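You operate a simulated robot arm through the tools that you are given. There is no shell and no other tool.

You are at the controls of a simulated robot arm. One attempt, no reset.

JOB
Set the oven by the white heat card, open the vent and start.
Fine: heat and time as the card says; start last; leave the card where it lies.

The check looks at the end state, three seconds after you hand in, the way a careful person would. Anything else that was tipped, shoved, dropped, spilled or broken makes it a failure.

ROBOT AND FRAMES
A 7-joint arm with a fingered hand, fixed in place. Base frame: the origin is at the foot of the arm, x ahead of it, y to its left, z up. Units: mm, degrees, N and s.
With the tool pointing down near the work surface it reaches from about 220 to 680 mm from the base axis. Its first joint turns from -166.0 to 166.0 degrees. Payload 4 kg.
The TCP is the grasp point between the finger pads, 26 mm short of the fingertips. In the tool frame z runs along the fingers and y along their closing line. The gripper opens to 148 mm. The gripper's body begins 73 mm behind the TCP. The gripper is a hand of 3 fingers: y runs from the thumb to the fingers, the wrist lies at [0, 0, -239] in the tool frame, and closing takes about 1.5 s.
Orientation is that of the tool frame in the base frame, as a unit quaternion [w, x, y, z]. With the fingers straight down and closing along the base's y, the tool's x points along the base's -x, its y along +y and its z along -z.

CONTROLS
- The arm moves only by the tool servo_tool. Its argument "targets" is a list of rows, each an object (a shift or turn left out is 0, a gripper value left out holds the last) with "delta_pos": the shift along the tool's x, y, z in mm, a list of three; "rot": the turn, a rotation vector about the tool's x, y, z in degrees, a list of three. In form: [{"delta_pos": [tx, ty, tz], "rot": [wx, wy, wz]}, ...]. A call has 1 to 20 rows; each row shifts and turns the commanded pose from where the row before left it, along the tool's axes as they then stand. "jaw" is the opening, from 0 (shut) to 1 (fully open), set as the call begins (left out, the last holds). A row lasts 0.2 s, in which the tool goes at most 50 mm and 8.6 degrees; a call with a longer step from one row to the next is refused whole, and so is a gripper value outside its range. Where a pose cannot be reached the arm comes as near as it can. A force on the tool above 40 N (or 10 N above the force at the start of the call, whichever is more), or a blocked arm, ends the call early, and 0.2 s more pass. The fingers move at their own pace (about 72 mm/s each) and stop on an object; they squeeze with about 28 N. The grip force told is the motor's: it shows also when the fingers shut on nothing. Time passes only in rows, and 0.2 s behind the last, so rows that do not move let the fingers close. It gives the time, the measured TCP pose, the force on the tool (base axes), the opening and the grip force at its end, in the units of the frame above (readings bear some noise), with the torque about the TCP (base axes, N m) and any sound that the robot's microphone picked up, and new pictures: "show" is both (left out), scene, wrist or none.
- Cameras (640 x 400 px; columns grow to the right, rows downward): "scene" is fixed at [218.1, 650.1, 1521.6]; the picture's right is [-0.92, -0.40, 0.00], its down [-0.35, 0.81, -0.47] and it looks along [0.18, -0.43, -0.88] (base axes); focal length 328 px, centre (320, 200). "wrist" rides on the gripper at [68, -39, -90] in the tool frame; the picture's right is [0.50, 0.87, 0.00], its down [-0.66, 0.38, -0.65] and it looks along [-0.57, 0.33, 0.76] (tool axes); focal length 222 px, centre (320, 200). There is no depth. A picture from a camera that has moved, and an enlarged one, comes with that camera's place and axes in the base frame and with its lens.
- lift_body(by): slides the trunk up (or, below 0, down) by that many mm; the arm rides with it, the base frame stays. It gives what a move gives, with no picture.
- move_fingers(finger1, finger2, thumb_bend): sets how far each is bent, from 0 (flat) to 1 (curled in); at 0.3 the hand is open as for a grip, at 0.7 the pads meet at the TCP. One left out holds its place. A second passes; each finger stops where it meets its share of the squeeze, and holds until it gets a number again. A gripper value or a shape takes the hand back. It gives what a move gives, with no picture; readings hold the bend of each and the force on the fingers (four entries, about 0 where the hand has none), thumb and palm.
- preshape(shape): the hand has 3 fingers and takes this shape, open, in about a second: jaw (thumb against the fingers, like two jaws); tri (thumb and two fingers); tip (a fingertip pinch); poke (one finger out to press); point (the index stretched); flat (the hand flat); cup (the hand cupped); fist (a fist). The gripper value then closes the fingers along that shape, each until it touches; the sizes above hold for jaw. It gives what a move gives, with no picture.
- enlarge(camera, box): a new picture of the part [left, top, right, bottom] of that camera's present view, enlarged. The clock stands still meanwhile.
- job_done(): hands the job in; it is judged then, once.

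Nothing tells you positions but the pictures and the camera data. Unless the task says otherwise, let go and move clear before handing in.

The tools are called after "Emit:" as name(argument=value, ...) on one line, values as JSON. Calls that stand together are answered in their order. servo_tool: Moves the arm, as the interface text tells. Its arguments: {"type":"object","properties":{"targets":{"type":"array","items":{"type":"object","properties":{"delta_pos":{"type":"array","items":{"type":"number"}},"rot":{"type":"array","items":{"type":"number"}}}}},"jaw":{"type":"number"},"show":{"type":"string","enum":["both","scene","wrist","none"]}},"required":["targets"]} The other tools are called the same way: lift_body (by) slides the trunk up or down; preshape (shape) gives the hand a shape; move_fingers (finger1, finger2, thumb_bend) moves the fingers one by one; enlarge (camera, box) takes an enlarged picture of a part of a camera's view; job_done () hands the job in.

At the start:

```text
time_s: 0.0
tcp_pos: [215.2, 398.0, 1177.2]
tool_rot: [0.0, 0.0, 1.0, 0.0]
ft_force: [-0.5, 0.1, 0.7]
moment: [0.0, -0.05, -0.04]
width: 147.9
grip_force: 0.0
shape: jaw
bend: [0.3, 0.3, 0.3]
finger forces: [0.1, 0.0, 0.0, 0.1, 0.0, 0.1]
trunk travel left (down, up): [-450.0, 140.0]
```

scene: 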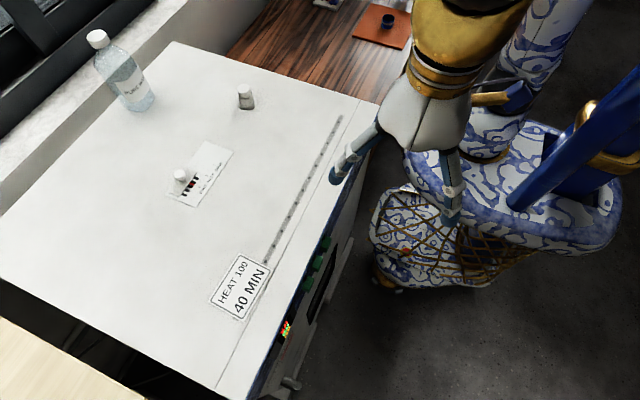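
wrist: 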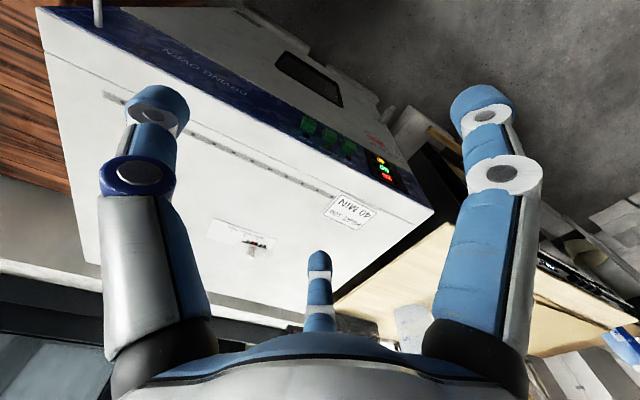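

I see a drying oven with a white card on top reading "HEAT 100, 40 MIN", a vent slider or knob on top, and a front panel with green parts and coloured lights. I'll look closer before moving.

Emit:
enlarge(camera="scene", box=[150, 80, 310, 220])

Emit:
enlarge(camera="scene", box=[200, 220, 360, 400])

Emit:
enlarge(camera="wrist", box=[260, 40, 440, 260])

Emit:
enlarge(camera="wrist", box=[190, 200, 300, 270])

```text
2.86 times, centred on (230, 150) of scene
camera zoom: at [218.1, 650.1, 1521.6], right [-0.92, -0.4, 0.0], down [-0.35, 0.81, -0.47], along [0.18, -0.43, -0.88], focal length 937 px, centre (577, 343)
```

zoom: 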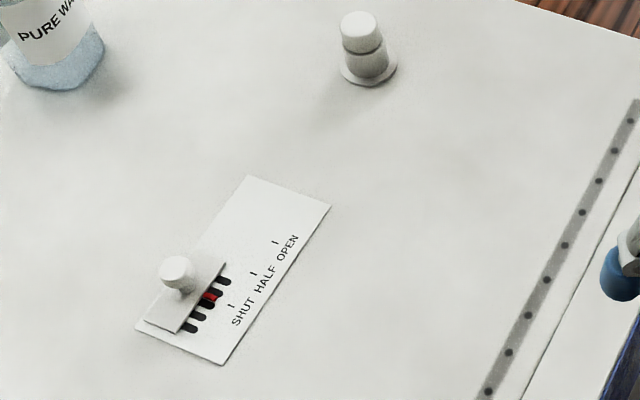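

```text
2.22 times, centred on (280, 310) of scene
camera zoom: at [218.1, 650.1, 1521.6], right [-0.92, -0.4, 0.0], down [-0.35, 0.81, -0.47], along [0.18, -0.43, -0.88], focal length 729 px, centre (409, -44)
```

zoom: 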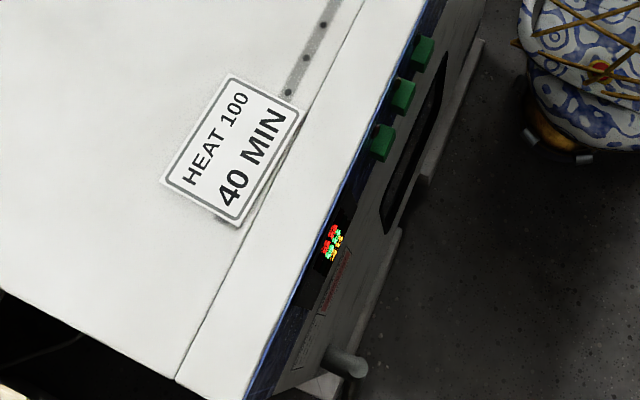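

```text
1.82 times, centred on (350, 150) of wrist
camera zoom: at [148.9, 359.5, 1266.3], right [-0.5, 0.87, 0.0], down [0.66, 0.38, 0.65], along [0.57, 0.33, -0.76], focal length 404 px, centre (266, 291)
```

zoom: 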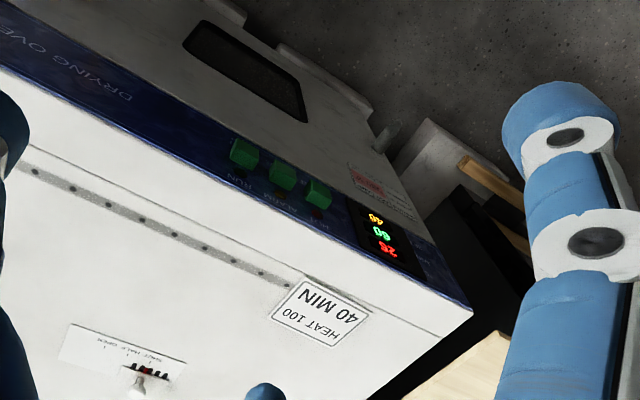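

```text
5.71 times, centred on (245, 235) of wrist
camera zoom: at [148.9, 359.5, 1266.3], right [-0.5, 0.87, 0.0], down [0.66, 0.38, 0.65], along [0.57, 0.33, -0.76], focal length 1269 px, centre (749, 0)
```

zoom: 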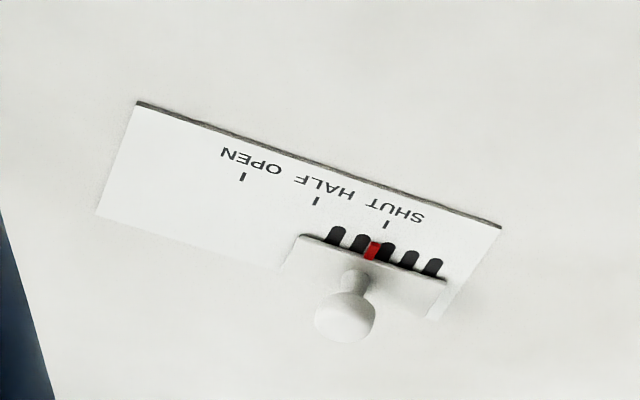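

The oven top is at about z 930, and its front face is near x 310, facing the robot. The vent slider is near (615, 437). Next I'll read the panel labels and the display.

Emit:
enlarge(camera="wrist", box=[290, 100, 370, 170])

Emit:
enlarge(camera="wrist", box=[340, 120, 420, 200])

Emit:
enlarge(camera="scene", box=[265, 220, 345, 290])

Emit:
enlarge(camera="scene", box=[250, 300, 320, 400])

```text
5.71 times, centred on (330, 135) of wrist
camera zoom: at [148.9, 359.5, 1266.3], right [-0.5, 0.87, 0.0], down [0.66, 0.38, 0.65], along [0.57, 0.33, -0.76], focal length 1269 px, centre (263, 571)
```

zoom: 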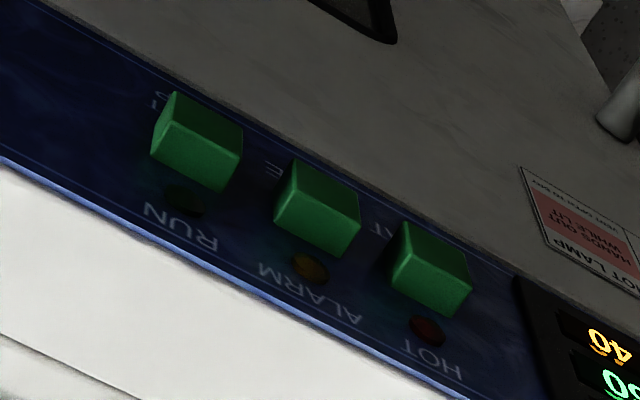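

```text
5.00 times, centred on (380, 160) of wrist
camera zoom: at [148.9, 359.5, 1266.3], right [-0.5, 0.87, 0.0], down [0.66, 0.38, 0.65], along [0.57, 0.33, -0.76], focal length 1111 px, centre (20, 400)
```

zoom: 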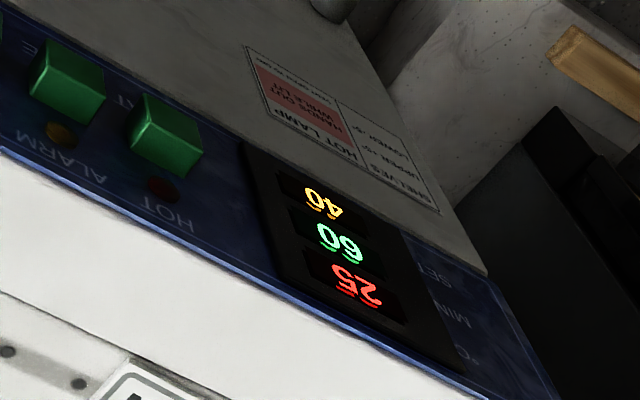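

```text
5.71 times, centred on (305, 255) of scene
camera zoom: at [218.1, 650.1, 1521.6], right [-0.92, -0.4, 0.0], down [-0.35, 0.81, -0.47], along [0.18, -0.43, -0.88], focal length 1874 px, centre (406, -114)
```

zoom: 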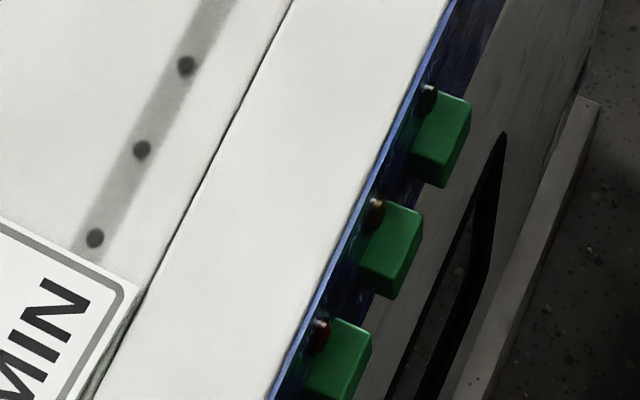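

```text
4.00 times, centred on (285, 350) of scene
camera zoom: at [218.1, 650.1, 1521.6], right [-0.92, -0.4, 0.0], down [-0.35, 0.81, -0.47], along [0.18, -0.43, -0.88], focal length 1312 px, centre (460, -400)
```

zoom: 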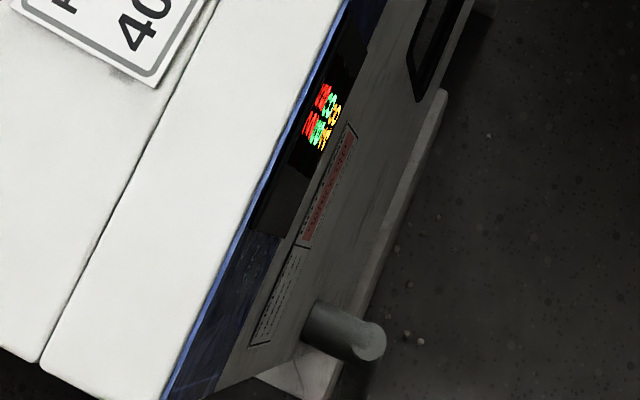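

The display shows 25 °C, MIN 60 and SET 40. The buttons from left to right look like START, TIME and HEAT. I'll tilt the hand up and bring it down in front of the panel to read it square on.

Emit:
servo_tool(targets=[{"rot": [0, -7.2, 0]}, {"rot": [0, -7.2, 0]}, {"rot": [0, -7.2, 0]}, {"rot": [0, -7.2, 0]}, {"rot": [0, -7.2, 0]}, {"rot": [0, -7.2, 0]}, {"rot": [0, -6.8, 0]}])

```text
time_s: 1.6
tcp_pos: [215.2, 398.4, 1178.1]
tool_rot: [0.424, 0.001, 0.906, -0.001]
ft_force: [0.0, -0.8, 0.7]
moment: [-0.02, 0.02, -0.01]
width: 147.9
grip_force: 0.0
shape: jaw
bend: [0.3, 0.3, 0.3]
finger forces: [0.0, 0.1, 0.0, 0.0, 0.0, 0.0]
trunk travel left (down, up): [-450.0, 140.0]
camera wrist: at [103.7, 359.3, 1182.1], right [-0.32, 0.87, -0.38], down [-0.08, 0.38, 0.92], along [0.94, 0.33, -0.05], focal length 222 px, centre (320, 200)
```

scene: 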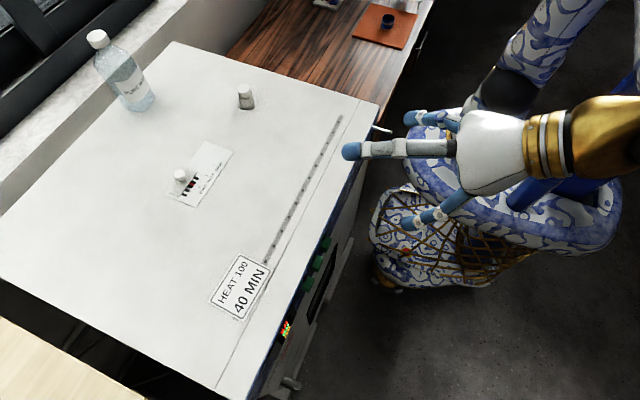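
wrist: 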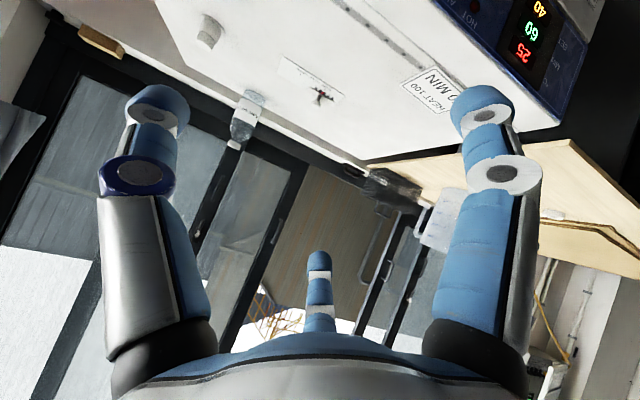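

The hand is clear of the oven front, so I'll lower the trunk to bring the wrist camera level with the panel.

Emit:
lift_body(by=-150)

Emit:
servo_tool(targets=[{}])

```text
time_s: 3.4
tcp_pos: [215.7, 397.0, 1026.5]
tool_rot: [0.423, 0.0, 0.906, 0.0]
ft_force: [-0.6, -0.5, 0.3]
moment: [0.01, 0.0, 0.01]
width: 147.9
grip_force: 0.0
shape: jaw
bend: [0.3, 0.3, 0.3]
finger forces: [0.0, 0.0, 0.1, 0.0, 0.0, 0.1]
trunk travel left (down, up): [-300.0, 290.0]
```

```text
time_s: 3.8
tcp_pos: [214.7, 398.1, 1026.8]
tool_rot: [0.422, 0.0, 0.906, 0.0]
ft_force: [-0.2, 0.0, -0.1]
moment: [-0.01, 0.0, -0.02]
width: 148.0
grip_force: 0.0
shape: jaw
bend: [0.3, 0.3, 0.3]
finger forces: [0.0, 0.0, 0.0, 0.1, 0.1, 0.0]
trunk travel left (down, up): [-300.0, 290.0]
camera wrist: at [103.7, 359.3, 1032.3], right [-0.32, 0.87, -0.38], down [-0.08, 0.38, 0.92], along [0.94, 0.33, -0.05], focal length 222 px, centre (320, 200)
```

scene: 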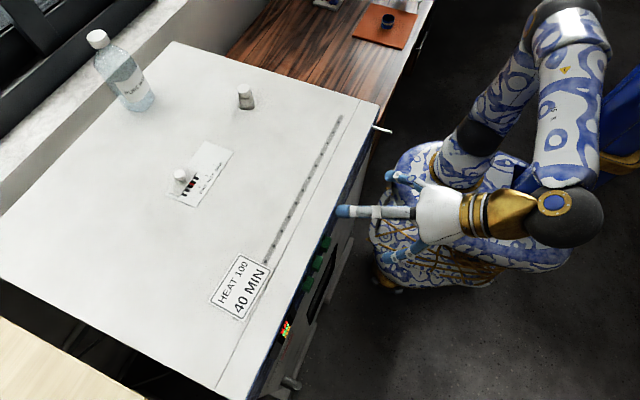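
wrist: 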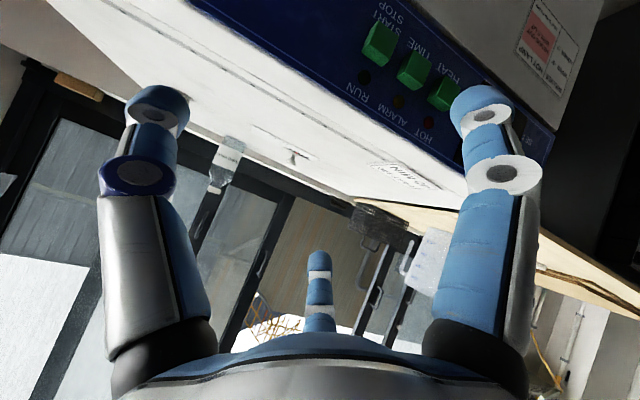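

The panel labels read START/STOP, TIME and HEAT. I'll lower a bit more so the display comes into view.

Emit:
lift_body(by=-140)

Emit:
servo_tool(targets=[{}])

Emit:
enlarge(camera="wrist", box=[300, 80, 480, 220])

```text
time_s: 5.4
tcp_pos: [215.5, 397.2, 887.2]
tool_rot: [0.423, 0.001, 0.906, -0.001]
ft_force: [-0.3, 0.6, 0.1]
moment: [0.01, 0.02, -0.02]
width: 147.8
grip_force: 0.0
shape: jaw
bend: [0.3, 0.3, 0.3]
finger forces: [0.1, 0.1, 0.0, 0.0, 0.0, 0.0]
trunk travel left (down, up): [-160.0, 430.0]
```

```text
time_s: 5.8
tcp_pos: [215.9, 397.8, 885.7]
tool_rot: [0.423, 0.0, 0.906, 0.0]
ft_force: [-0.4, -1.0, -0.4]
moment: [-0.02, 0.01, -0.02]
width: 147.9
grip_force: 0.1
shape: jaw
bend: [0.3, 0.3, 0.3]
finger forces: [0.0, 0.0, 0.0, 0.1, 0.0, 0.0]
trunk travel left (down, up): [-160.0, 430.0]
camera wrist: at [103.7, 359.2, 892.3], right [-0.32, 0.87, -0.38], down [-0.08, 0.38, 0.92], along [0.94, 0.33, -0.05], focal length 222 px, centre (320, 200)
```

scene: 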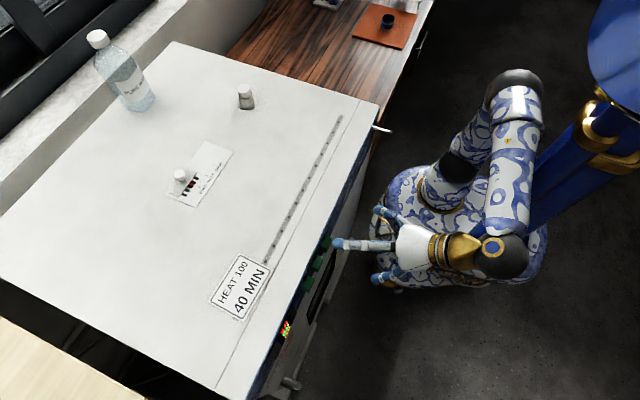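
wrist: 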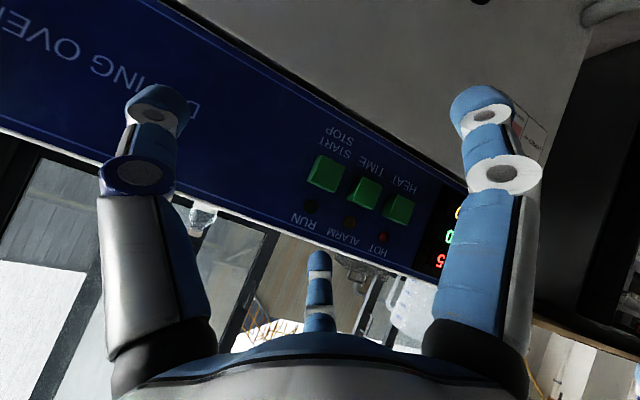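

```text
2.86 times, centred on (390, 150) of wrist
camera zoom: at [103.7, 359.2, 892.3], right [-0.32, 0.87, -0.38], down [-0.08, 0.38, 0.92], along [0.94, 0.33, -0.05], focal length 635 px, centre (120, 343)
```

zoom: 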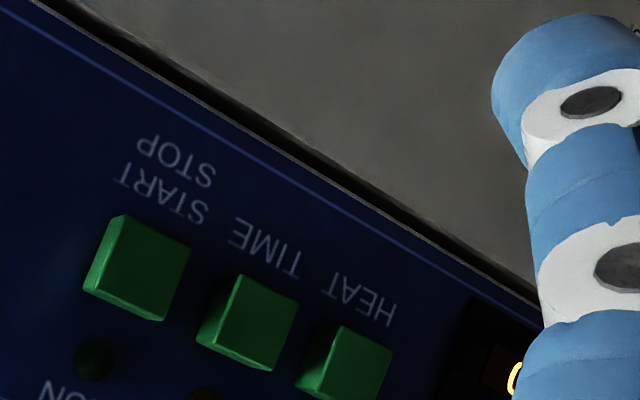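

The buttons sit at about x 297, z 857: START/STOP at y≈425, TIME at y≈468 and HEAT at y≈513. I'll put the hand in the poke shape and see where the finger ends up.

Emit:
preshape(shape="poke")

Emit:
servo_tool(targets=[{}])

Emit:
enlarge(camera="scene", box=[280, 180, 440, 300])

```text
time_s: 6.7
tcp_pos: [214.0, 396.6, 886.5]
tool_rot: [0.423, 0.001, 0.906, -0.001]
ft_force: [0.0, 0.8, -0.2]
moment: [0.0, -0.01, 0.02]
width: 0.2
grip_force: 0.0
shape: poke
bend: [1.0, 1.0, 0.4]
finger forces: [0.1, 0.1, 0.0, 0.0, 0.1, 0.1]
trunk travel left (down, up): [-160.0, 430.0]
```

```text
time_s: 7.1
tcp_pos: [214.9, 397.0, 885.8]
tool_rot: [0.423, 0.0, 0.906, 0.001]
ft_force: [-0.1, -0.4, -0.3]
moment: [-0.02, -0.01, 0.03]
width: 0.0
grip_force: 0.1
shape: poke
bend: [1.0, 1.0, 0.4]
finger forces: [0.2, 0.0, 0.0, 0.0, 0.1, 0.0]
trunk travel left (down, up): [-160.0, 430.0]
camera wrist: at [103.7, 359.2, 892.3], right [-0.32, 0.87, -0.38], down [-0.08, 0.38, 0.92], along [0.94, 0.33, -0.05], focal length 222 px, centre (320, 200)
```

scene: 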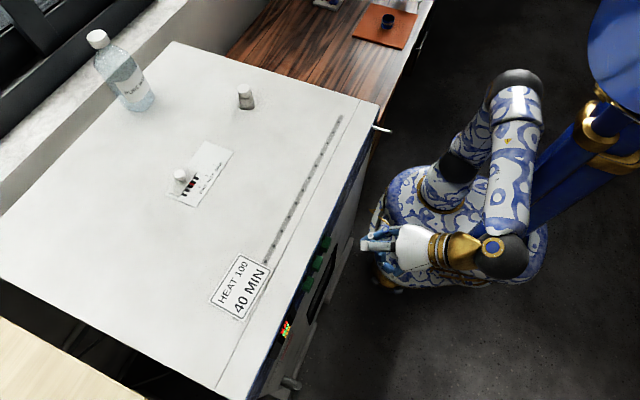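
wrist: 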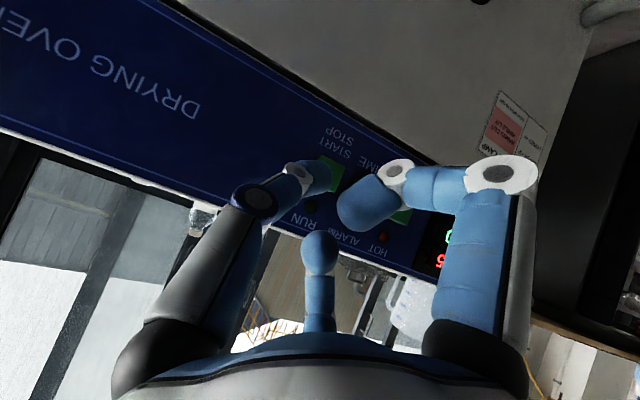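

```text
3.33 times, centred on (360, 240) of scene
camera zoom: at [218.1, 650.1, 1521.6], right [-0.92, -0.4, 0.0], down [-0.35, 0.81, -0.47], along [0.18, -0.43, -0.88], focal length 1093 px, centre (187, 67)
```

zoom: 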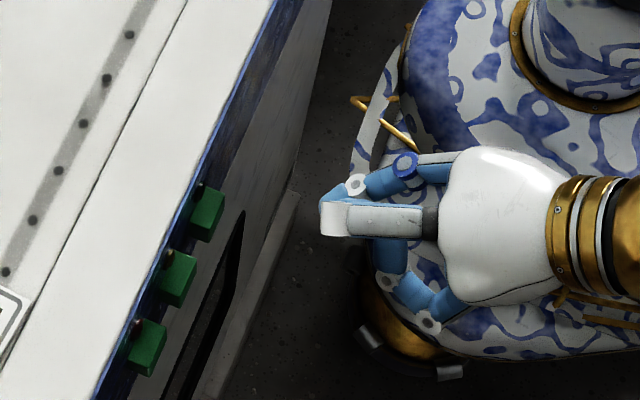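

In poke the thumb (low-y side) is the digit left standing, with the other two curled. I'll zoom in to find its tip.

Emit:
enlarge(camera="scene", box=[350, 210, 410, 280])

Emit:
enlarge(camera="wrist", box=[220, 130, 460, 300])

```text
5.71 times, centred on (380, 245) of scene
camera zoom: at [218.1, 650.1, 1521.6], right [-0.92, -0.4, 0.0], down [-0.35, 0.81, -0.47], along [0.18, -0.43, -0.88], focal length 1874 px, centre (-23, -57)
```

zoom: 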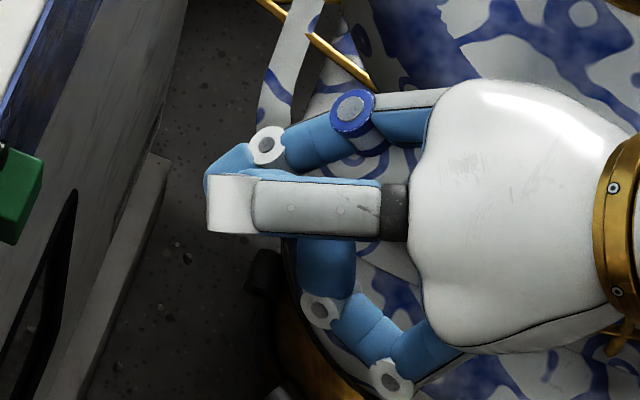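

```text
2.35 times, centred on (340, 215) of wrist
camera zoom: at [103.7, 359.2, 892.3], right [-0.32, 0.87, -0.38], down [-0.08, 0.38, 0.92], along [0.94, 0.33, -0.05], focal length 523 px, centre (273, 165)
```

zoom: 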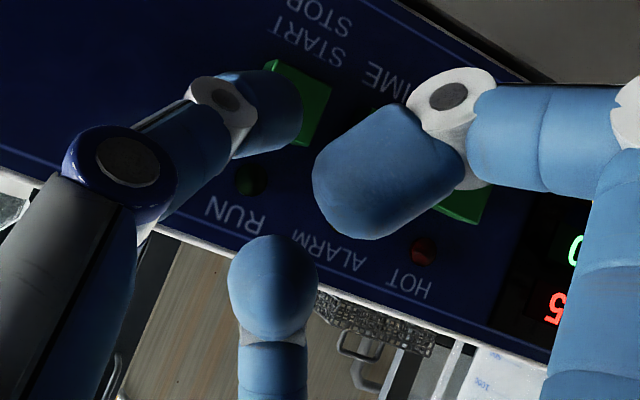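

The thumb tip lies on the tool axis about 26 mm ahead of the TCP, and the curled knuckles sit well behind it. I'll level the hand to point straight at the panel.

Emit:
servo_tool(targets=[{"rot": [0, -8, 0]}, {"rot": [0, -8, 0]}, {"rot": [0, -8, 0]}, {"rot": [0, -8, 0]}, {"rot": [0, -8, 0]}])

Emit:
enlarge(camera="scene", box=[270, 190, 410, 300])

```text
time_s: 8.3
tcp_pos: [214.1, 397.4, 887.5]
tool_rot: [0.708, 0.0, 0.707, 0.0]
ft_force: [0.6, 0.1, 0.5]
moment: [0.01, 0.0, 0.0]
width: 0.1
grip_force: 0.0
shape: poke
bend: [1.0, 1.0, 0.4]
finger forces: [0.0, 0.1, 0.0, 0.0, 0.0, 0.0]
trunk travel left (down, up): [-160.0, 430.0]
camera wrist: at [125.5, 359.7, 818.8], right [0.0, 0.87, -0.5], down [-0.66, 0.38, 0.65], along [0.76, 0.33, 0.57], focal length 222 px, centre (320, 200)
```

scene: 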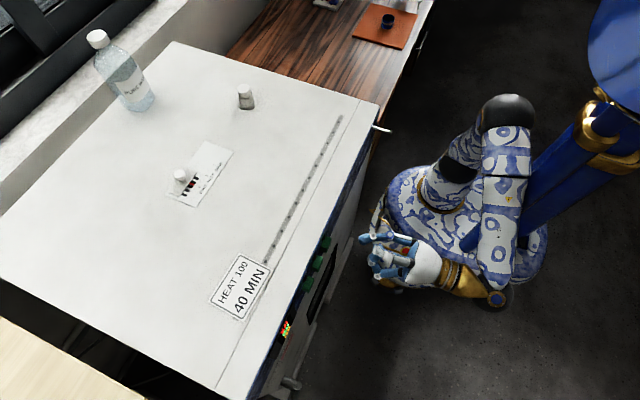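
wrist: 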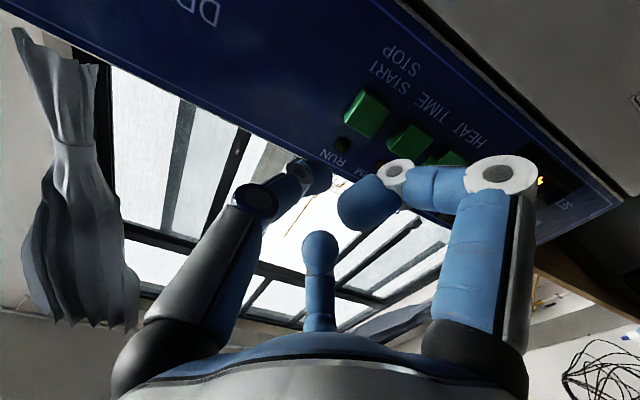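

```text
3.64 times, centred on (340, 245) of scene
camera zoom: at [218.1, 650.1, 1521.6], right [-0.92, -0.4, 0.0], down [-0.35, 0.81, -0.47], along [0.18, -0.43, -0.88], focal length 1192 px, centre (247, 36)
```

zoom: 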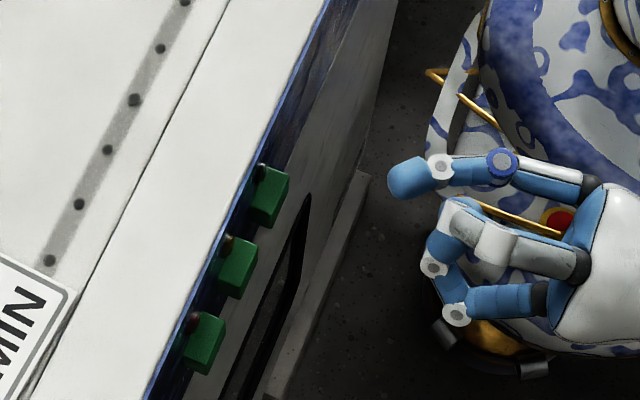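

Next I'll bring the fingertip in front of the HEAT button, with about 20 mm of clearance.

Emit:
servo_tool(targets=[{"delta_pos": [10, 40, 0]}, {"delta_pos": [10, 40, 0]}, {"delta_pos": [9.5, 37, 0]}, {"delta_pos": [0, 0, 20]}, {"delta_pos": [0, 0, 13]}, {}])

Emit:
enlarge(camera="scene", box=[260, 220, 380, 310])

Emit:
enlarge(camera="wrist", box=[240, 60, 520, 260])

```text
time_s: 9.7
tcp_pos: [247.9, 515.9, 856.2]
tool_rot: [0.707, 0.0, 0.707, -0.001]
ft_force: [-0.3, 0.8, 0.1]
moment: [0.01, 0.03, -0.01]
width: 0.0
grip_force: 0.1
shape: poke
bend: [1.0, 1.0, 0.4]
finger forces: [0.0, 0.0, 0.1, 0.0, 0.0, 0.0]
trunk travel left (down, up): [-160.0, 430.0]
camera wrist: at [158.7, 476.2, 787.7], right [0.0, 0.87, -0.5], down [-0.65, 0.38, 0.66], along [0.76, 0.33, 0.57], focal length 222 px, centre (320, 200)
```

scene: 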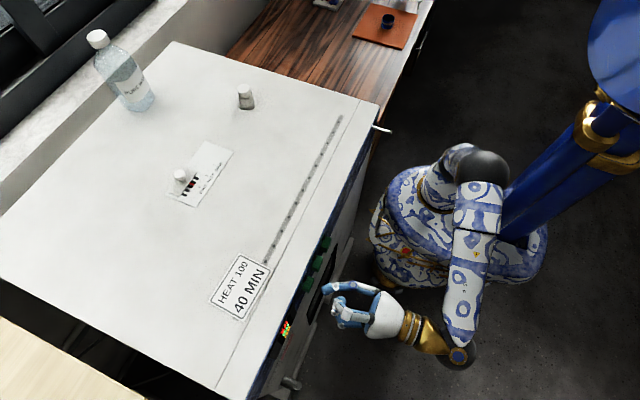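
wrist: 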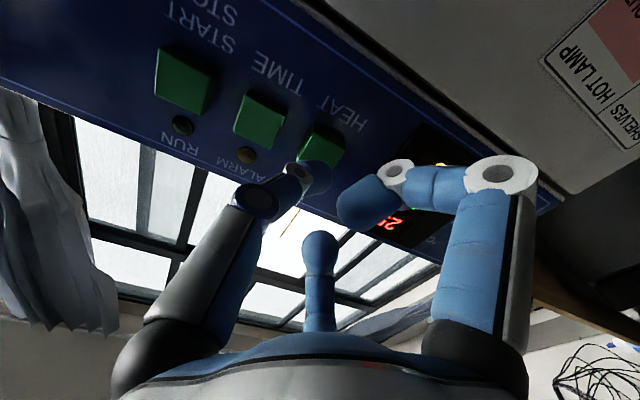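

```text
4.44 times, centred on (320, 265) of scene
camera zoom: at [218.1, 650.1, 1521.6], right [-0.92, -0.4, 0.0], down [-0.35, 0.81, -0.47], along [0.18, -0.43, -0.88], focal length 1457 px, centre (320, -89)
```

zoom: 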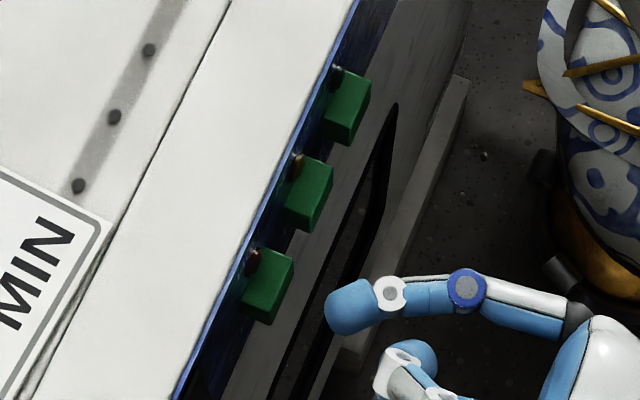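

```text
2.00 times, centred on (380, 160) of wrist
camera zoom: at [158.7, 476.2, 787.7], right [0.0, 0.87, -0.5], down [-0.65, 0.38, 0.66], along [0.76, 0.33, 0.57], focal length 444 px, centre (200, 280)
```

zoom: 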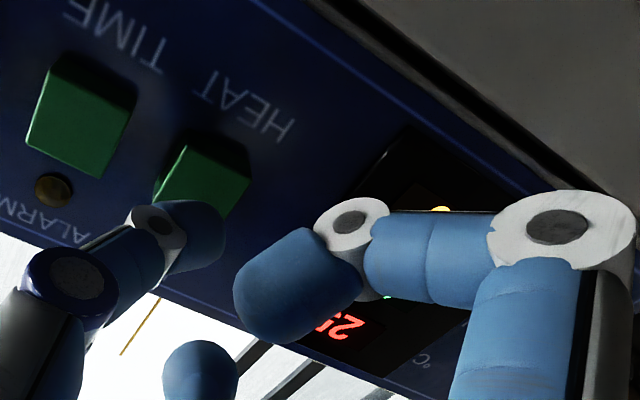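

The tip sits about 6 mm toward -y of the TCP line, so I'll shift it +3 mm and edge toward the HEAT button, watching force and sound.

Emit:
servo_tool(targets=[{"delta_pos": [0, 3, 10]}, {"delta_pos": [0, 0, 10]}, {"delta_pos": [0, 0, 2]}], show="scene")

Emit:
enlarge(camera="scene", box=[270, 240, 350, 310])

```text
time_s: 10.5
tcp_pos: [271.4, 517.0, 856.6]
tool_rot: [0.707, 0.0, 0.707, -0.001]
ft_force: [-1.0, -0.2, 0.2]
moment: [0.0, -0.01, 0.02]
width: 0.0
grip_force: 0.0
shape: poke
bend: [1.0, 1.0, 0.4]
finger forces: [0.1, 0.0, 0.0, 0.0, 0.5, 0.1]
trunk travel left (down, up): [-160.0, 430.0]
```

scene: 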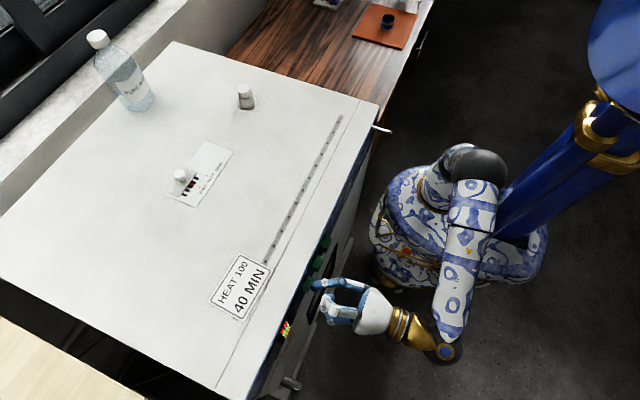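

```text
5.71 times, centred on (310, 275) of scene
camera zoom: at [218.1, 650.1, 1521.6], right [-0.92, -0.4, 0.0], down [-0.35, 0.81, -0.47], along [0.18, -0.43, -0.88], focal length 1874 px, centre (377, -229)
```

zoom: 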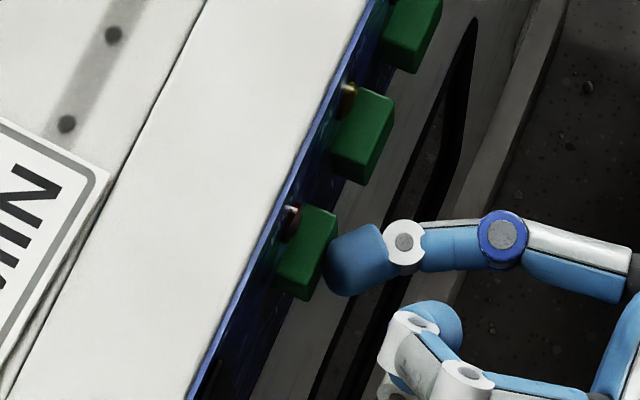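

The tip is just touching the button with a light force. I'll press in small steps.

Emit:
servo_tool(targets=[{"delta_pos": [0, 0, 1.5]}, {"delta_pos": [0, 0, 1.5]}], show="none")

```text
time_s: 11.1
tcp_pos: [273.4, 517.7, 858.7]
tool_rot: [0.707, 0.0, 0.707, -0.001]
ft_force: [-1.6, -0.2, -0.9]
moment: [0.01, 0.02, 0.03]
width: 0.0
grip_force: 0.1
shape: poke
bend: [1.0, 1.0, 0.4]
finger forces: [0.0, 0.1, 0.1, 0.0, 1.2, 0.0]
trunk travel left (down, up): [-160.0, 430.0]
heard: click
```

It clicked. I'll back off a little and read the display.

Emit:
servo_tool(targets=[{"delta_pos": [0, 0, -10]}, {"delta_pos": [0, 0, -15]}], show="both")

Emit:
enlarge(camera="scene", box=[265, 310, 305, 345])

Emit:
enlarge(camera="wrist", box=[360, 120, 520, 260])

```text
time_s: 11.7
tcp_pos: [249.3, 516.9, 858.5]
tool_rot: [0.707, 0.0, 0.707, 0.0]
ft_force: [-0.1, 0.7, 1.4]
moment: [-0.01, 0.01, -0.02]
width: 0.0
grip_force: 0.0
shape: poke
bend: [1.0, 1.0, 0.4]
finger forces: [0.0, 0.0, 0.0, 0.1, 0.0, 0.0]
trunk travel left (down, up): [-160.0, 430.0]
camera wrist: at [160.3, 478.4, 789.6], right [0.0, 0.87, -0.5], down [-0.65, 0.38, 0.66], along [0.76, 0.33, 0.57], focal length 222 px, centre (320, 200)
```

scene: 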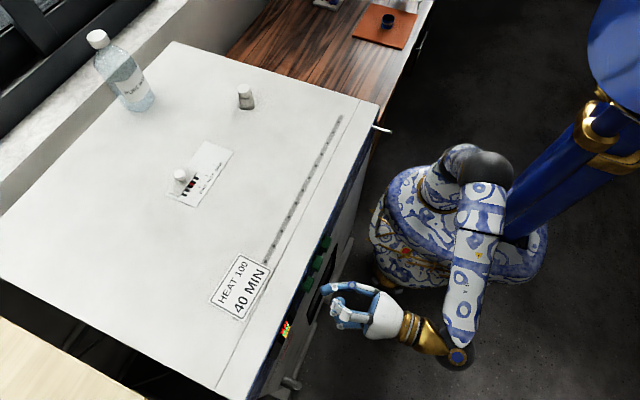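
wrist: 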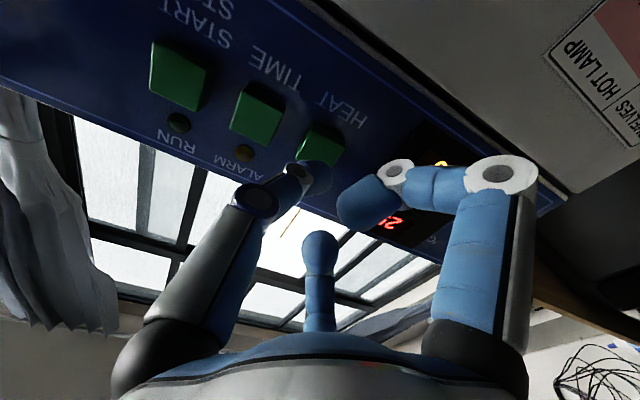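

```text
11.43 times, centred on (285, 328) of scene
camera zoom: at [218.1, 650.1, 1521.6], right [-0.92, -0.4, 0.0], down [-0.35, 0.81, -0.47], along [0.18, -0.43, -0.88], focal length 3747 px, centre (720, -1257)
```

zoom: 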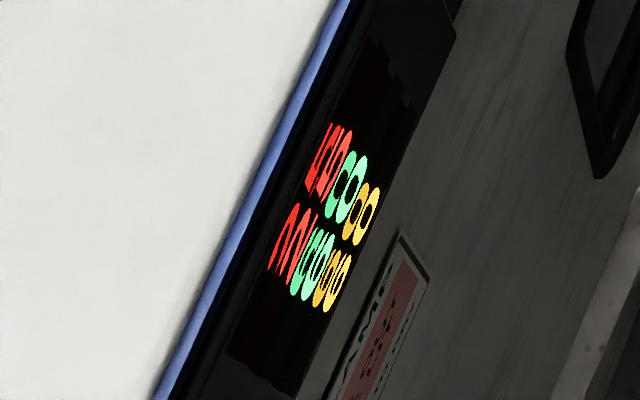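

```text
2.86 times, centred on (440, 190) of wrist
camera zoom: at [160.3, 478.4, 789.6], right [0.0, 0.87, -0.5], down [-0.65, 0.38, 0.66], along [0.76, 0.33, 0.57], focal length 635 px, centre (-23, 229)
```

zoom: 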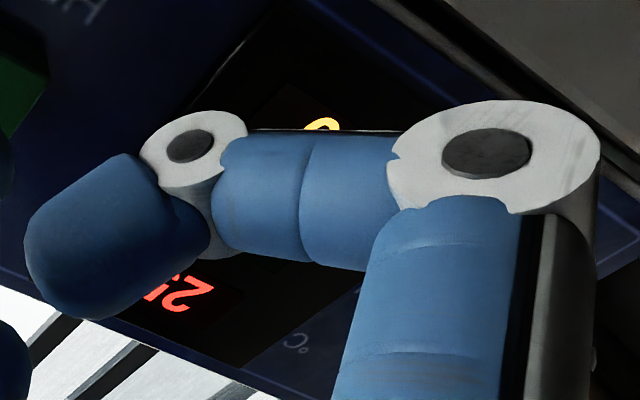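

One press changed the orange SET digits. I'll shift the hand so the curled finger no longer hides the display.

Emit:
servo_tool(targets=[{"delta_pos": [-15, 10, -20]}, {"delta_pos": [-15, 10, -20]}], show="wrist")

Emit:
enlarge(camera="wrist", box=[340, 80, 500, 200])

```text
time_s: 12.3
tcp_pos: [209.9, 536.9, 887.9]
tool_rot: [0.707, 0.001, 0.707, -0.001]
ft_force: [1.1, 0.0, 0.0]
moment: [-0.02, 0.03, -0.02]
width: 0.1
grip_force: 0.1
shape: poke
bend: [1.0, 1.0, 0.4]
finger forces: [0.0, 0.0, 0.1, 0.0, 0.0, 0.0]
trunk travel left (down, up): [-160.0, 430.0]
camera wrist: at [120.3, 499.0, 819.6], right [0.0, 0.87, -0.5], down [-0.65, 0.38, 0.66], along [0.76, 0.33, 0.57], focal length 222 px, centre (320, 200)
```

wrist: 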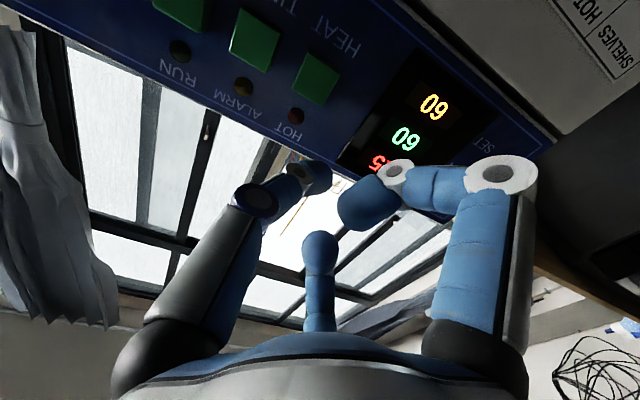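

```text
3.33 times, centred on (420, 140) of wrist
camera zoom: at [120.3, 499.0, 819.6], right [0.0, 0.87, -0.5], down [-0.65, 0.38, 0.66], along [0.76, 0.33, 0.57], focal length 740 px, centre (-13, 400)
```

zoom: 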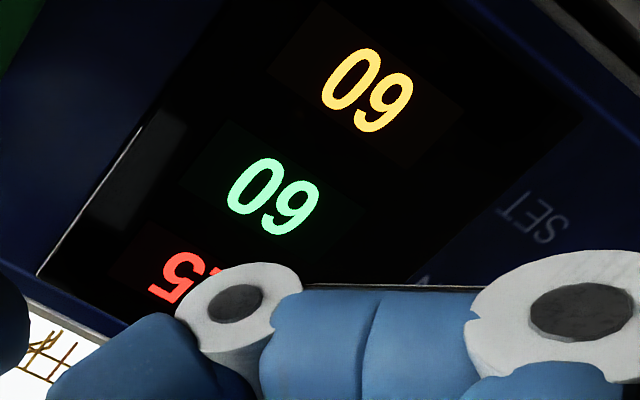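

SET went from 40 to 60, so each press adds 20 and I need two more. I'll go back and press HEAT once.

Emit:
servo_tool(targets=[{"delta_pos": [15, -10, 20]}, {"delta_pos": [15, -10, 20]}, {"delta_pos": [0, 0, 15]}, {"delta_pos": [0, 0, 7]}, {"delta_pos": [0, 0, 3.5]}, {"delta_pos": [0, 0, -13.5]}, {}], show="none")

Emit:
enlarge(camera="scene", box=[265, 310, 305, 345])

```text
time_s: 13.9
tcp_pos: [261.1, 518.6, 856.7]
tool_rot: [0.707, 0.001, 0.707, -0.001]
ft_force: [-0.3, 1.0, -0.2]
moment: [-0.01, 0.02, 0.01]
width: 0.0
grip_force: 0.0
shape: poke
bend: [1.0, 1.0, 0.4]
finger forces: [0.0, 0.0, 0.0, 0.0, 0.0, 0.0]
trunk travel left (down, up): [-160.0, 430.0]
```

```text
11.43 times, centred on (285, 328) of scene
camera zoom: at [218.1, 650.1, 1521.6], right [-0.92, -0.4, 0.0], down [-0.35, 0.81, -0.47], along [0.18, -0.43, -0.88], focal length 3747 px, centre (720, -1257)
```

zoom: 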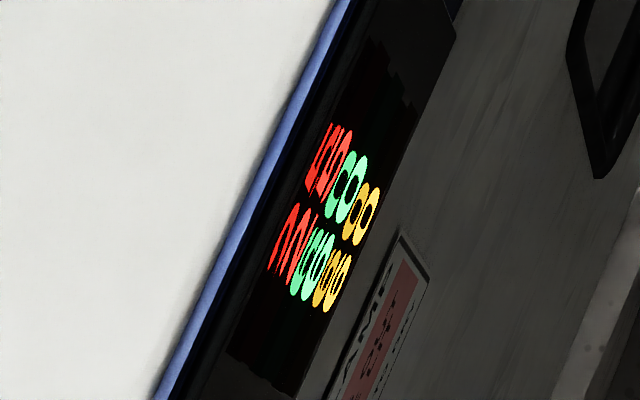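

No click came and the display is unchanged, so that press was too brief. I'll press again with a short hold.

Emit:
servo_tool(targets=[{"delta_pos": [0, 0, 10]}, {"delta_pos": [0, 0, 3.5]}, {"delta_pos": [0, 0, 0.8]}], show="none")

Emit:
enlarge(camera="scene", box=[265, 310, 305, 345])

```text
time_s: 14.7
tcp_pos: [275.0, 517.7, 856.7]
tool_rot: [0.707, 0.0, 0.707, 0.0]
ft_force: [-1.6, -0.6, -1.4]
moment: [0.02, 0.0, 0.04]
width: 0.1
grip_force: 0.0
shape: poke
bend: [1.0, 1.0, 0.4]
finger forces: [0.0, 0.1, 0.0, 0.1, 1.4, 0.0]
trunk travel left (down, up): [-160.0, 430.0]
heard: click
```

```text
11.43 times, centred on (285, 328) of scene
camera zoom: at [218.1, 650.1, 1521.6], right [-0.92, -0.4, 0.0], down [-0.35, 0.81, -0.47], along [0.18, -0.43, -0.88], focal length 3747 px, centre (720, -1257)
```

zoom: 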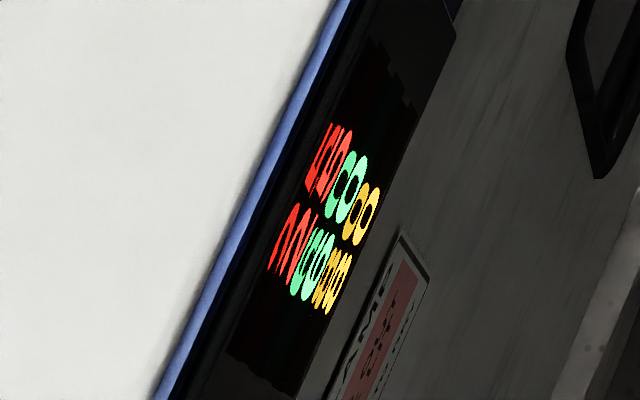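

It clicked, and the first SET digit now looks like an 8, so SET is 80. I'll release and press once more to get 100.

Emit:
servo_tool(targets=[{"delta_pos": [0, 0, -14.3]}, {}], show="none")

Emit:
servo_tool(targets=[{"delta_pos": [0, 0, 10]}, {"delta_pos": [0, 0, 3.5]}, {"delta_pos": [0, 0, 0.8]}], show="none")

Emit:
enlarge(camera="scene", box=[265, 310, 305, 345])

```text
time_s: 15.3
tcp_pos: [260.9, 517.5, 857.7]
tool_rot: [0.707, 0.0, 0.707, 0.0]
ft_force: [0.2, 0.8, 0.2]
moment: [0.02, 0.0, 0.02]
width: 0.0
grip_force: 0.0
shape: poke
bend: [1.0, 1.0, 0.4]
finger forces: [0.1, 0.1, 0.0, 0.0, 0.0, 0.1]
trunk travel left (down, up): [-160.0, 430.0]
```

```text
time_s: 16.1
tcp_pos: [274.2, 517.9, 857.8]
tool_rot: [0.708, -0.001, 0.707, 0.0]
ft_force: [-1.5, 0.5, 0.6]
moment: [0.03, -0.02, 0.02]
width: 0.0
grip_force: 0.1
shape: poke
bend: [1.0, 1.0, 0.4]
finger forces: [0.0, 0.1, 0.0, 0.0, 1.5, 0.0]
trunk travel left (down, up): [-160.0, 430.0]
heard: click
```

```text
11.43 times, centred on (285, 328) of scene
camera zoom: at [218.1, 650.1, 1521.6], right [-0.92, -0.4, 0.0], down [-0.35, 0.81, -0.47], along [0.18, -0.43, -0.88], focal length 3747 px, centre (720, -1257)
```

zoom: 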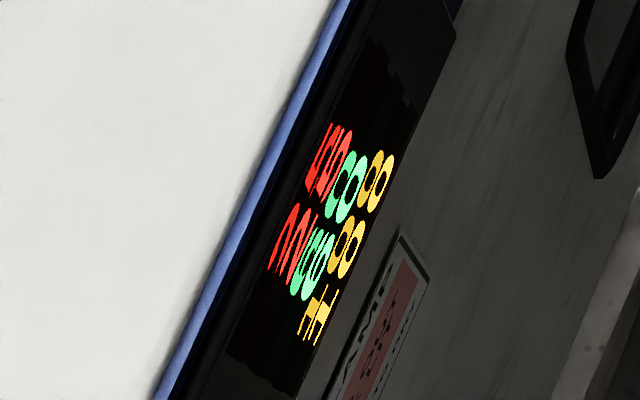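

SET now reads 100. I'll back off, move to TIME at y≈467 and press once.

Emit:
servo_tool(targets=[{"delta_pos": [0, 0, -20]}, {"delta_pos": [0, -25, 0]}, {"delta_pos": [0, -20.5, 0]}, {"delta_pos": [0, 0, 5.7]}, {}], show="both")

Emit:
enlarge(camera="scene", box=[280, 220, 360, 290])

Emit:
enlarge(camera="wrist", box=[240, 60, 440, 220])

```text
time_s: 17.3
tcp_pos: [261.0, 472.2, 856.8]
tool_rot: [0.707, 0.0, 0.707, 0.0]
ft_force: [0.2, 0.2, 0.4]
moment: [0.01, 0.04, 0.01]
width: 0.0
grip_force: 0.0
shape: poke
bend: [1.0, 1.0, 0.4]
finger forces: [0.1, 0.0, 0.0, 0.0, 0.0, 0.1]
trunk travel left (down, up): [-160.0, 430.0]
camera wrist: at [172.0, 433.5, 788.4], right [0.0, 0.87, -0.5], down [-0.65, 0.38, 0.66], along [0.76, 0.33, 0.57], focal length 222 px, centre (320, 200)
```

scene: 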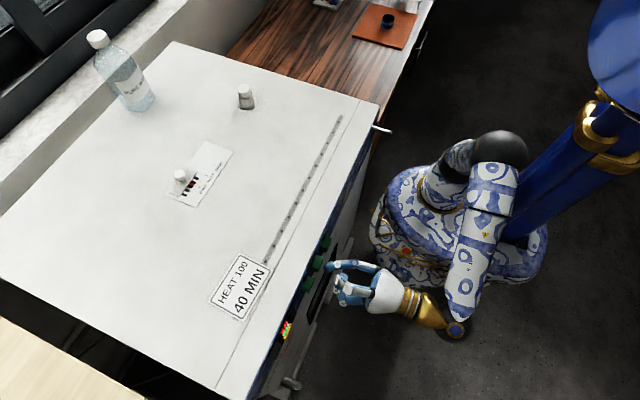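
wrist: 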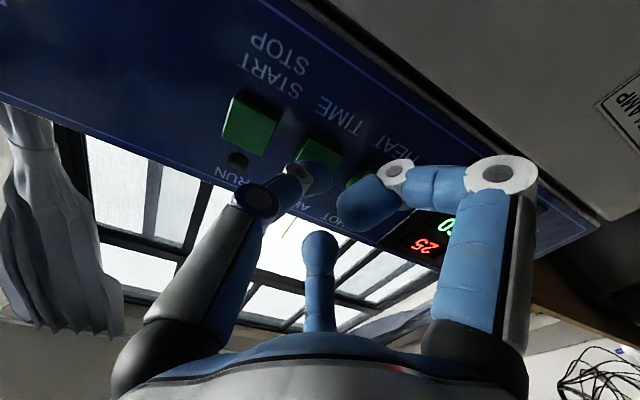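

```text
5.71 times, centred on (320, 255) of scene
camera zoom: at [218.1, 650.1, 1521.6], right [-0.92, -0.4, 0.0], down [-0.35, 0.81, -0.47], along [0.18, -0.43, -0.88], focal length 1874 px, centre (320, -114)
```

zoom: 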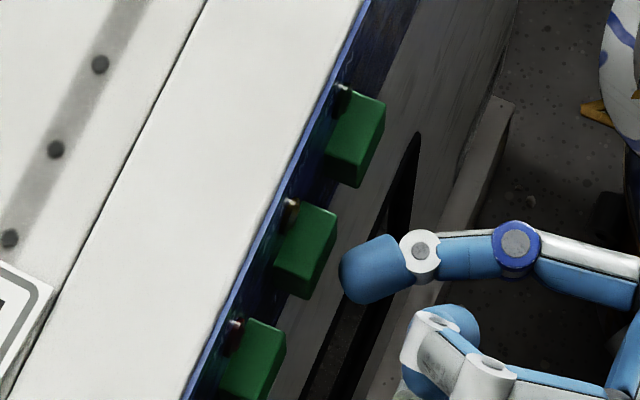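

```text
2.50 times, centred on (340, 140) of wrist
camera zoom: at [172.0, 433.5, 788.4], right [0.0, 0.87, -0.5], down [-0.65, 0.38, 0.66], along [0.76, 0.33, 0.57], focal length 555 px, centre (270, 350)
```

zoom: 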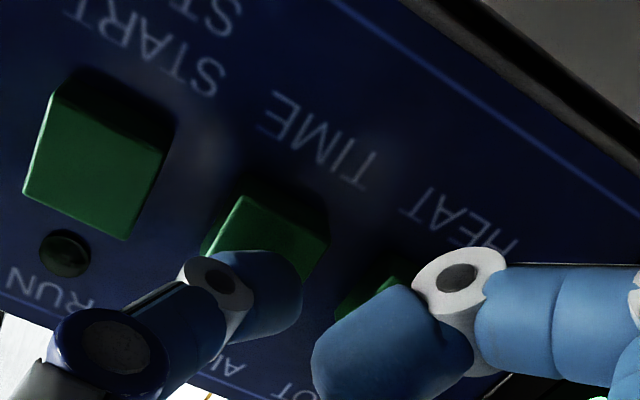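

The tip lines up with TIME, and the curled finger is well behind it. I'll press TIME once.

Emit:
servo_tool(targets=[{"delta_pos": [0, 0, 10]}, {"delta_pos": [0, 0, 3.5]}, {"delta_pos": [0, 0, 0.8]}], show="none")

Emit:
enlarge(camera="scene", box=[265, 310, 305, 345])

```text
time_s: 18.1
tcp_pos: [275.0, 472.3, 858.9]
tool_rot: [0.707, 0.001, 0.707, 0.0]
ft_force: [-2.3, -0.1, -0.5]
moment: [0.0, -0.01, 0.01]
width: 0.0
grip_force: 0.2
shape: poke
bend: [1.0, 1.0, 0.4]
finger forces: [0.1, 0.0, 0.0, 0.0, 1.7, 0.1]
trunk travel left (down, up): [-160.0, 430.0]
heard: click
```

```text
11.43 times, centred on (285, 328) of scene
camera zoom: at [218.1, 650.1, 1521.6], right [-0.92, -0.4, 0.0], down [-0.35, 0.81, -0.47], along [0.18, -0.43, -0.88], focal length 3747 px, centre (720, -1257)
```

zoom: 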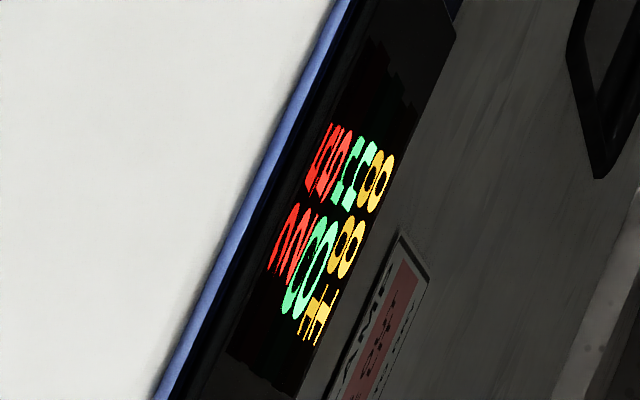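

The green MIN value wrapped to about "05". I'll release and press again to learn the step.

Emit:
servo_tool(targets=[{"delta_pos": [0, 0, -14.3]}, {}], show="none")

Emit:
servo_tool(targets=[{"delta_pos": [0, 0, 10]}, {"delta_pos": [0, 0, 3.5]}, {"delta_pos": [0, 0, 0.8]}], show="none")

Emit:
enlarge(camera="scene", box=[265, 310, 305, 345])

```text
time_s: 18.7
tcp_pos: [261.5, 472.1, 856.9]
tool_rot: [0.707, 0.001, 0.707, -0.001]
ft_force: [-0.4, 0.0, -0.1]
moment: [0.02, 0.02, 0.03]
width: 0.0
grip_force: 0.1
shape: poke
bend: [1.0, 1.0, 0.4]
finger forces: [0.1, 0.0, 0.1, 0.0, 0.0, 0.0]
trunk travel left (down, up): [-160.0, 430.0]
```

```text
time_s: 19.5
tcp_pos: [274.9, 472.9, 857.7]
tool_rot: [0.707, 0.0, 0.707, 0.0]
ft_force: [-1.5, 0.4, -1.1]
moment: [0.0, -0.01, 0.04]
width: 0.1
grip_force: 0.0
shape: poke
bend: [1.0, 1.0, 0.4]
finger forces: [0.0, 0.0, 0.1, 0.1, 1.4, 0.0]
trunk travel left (down, up): [-160.0, 430.0]
heard: click
```

```text
11.43 times, centred on (285, 328) of scene
camera zoom: at [218.1, 650.1, 1521.6], right [-0.92, -0.4, 0.0], down [-0.35, 0.81, -0.47], along [0.18, -0.43, -0.88], focal length 3747 px, centre (720, -1257)
```

zoom: 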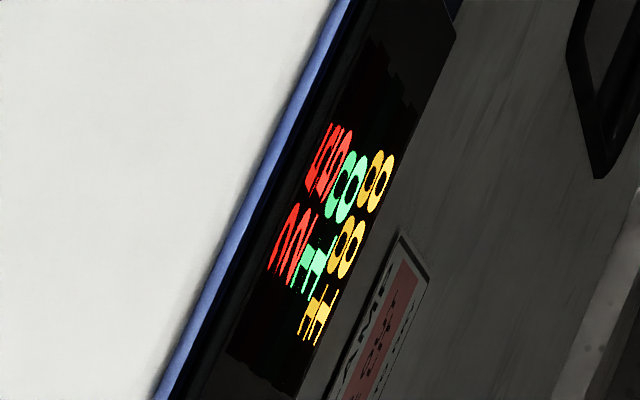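

Now it reads 10, so either 05 then 10, or another sequence. I'll press again and keep checking.

Emit:
servo_tool(targets=[{"delta_pos": [0, 0, -14.3]}, {}], show="none")

Emit:
servo_tool(targets=[{"delta_pos": [0, 0, 10]}, {"delta_pos": [0, 0, 3.5]}, {"delta_pos": [0, 0, 0.8]}], show="none")

Emit:
enlarge(camera="scene", box=[265, 310, 305, 345])

```text
time_s: 20.1
tcp_pos: [259.9, 470.9, 857.8]
tool_rot: [0.707, 0.001, 0.707, 0.0]
ft_force: [-0.4, 0.3, -0.7]
moment: [-0.01, 0.02, 0.01]
width: 0.0
grip_force: 0.0
shape: poke
bend: [1.0, 1.0, 0.4]
finger forces: [0.0, 0.1, 0.0, 0.0, 0.0, 0.0]
trunk travel left (down, up): [-160.0, 430.0]
```

```text
time_s: 20.9
tcp_pos: [273.7, 473.3, 856.1]
tool_rot: [0.707, 0.0, 0.707, -0.001]
ft_force: [-2.2, -0.4, -1.1]
moment: [0.01, 0.0, -0.01]
width: 0.0
grip_force: 0.1
shape: poke
bend: [1.0, 1.0, 0.4]
finger forces: [0.0, 0.0, 0.1, 0.0, 1.4, 0.0]
trunk travel left (down, up): [-160.0, 430.0]
heard: click
```

```text
11.43 times, centred on (285, 328) of scene
camera zoom: at [218.1, 650.1, 1521.6], right [-0.92, -0.4, 0.0], down [-0.35, 0.81, -0.47], along [0.18, -0.43, -0.88], focal length 3747 px, centre (720, -1257)
```

zoom: 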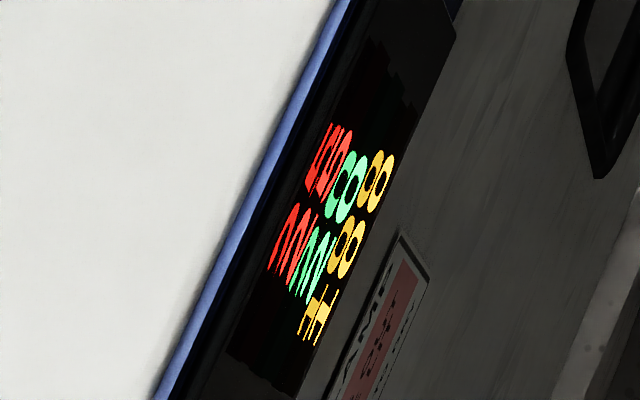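

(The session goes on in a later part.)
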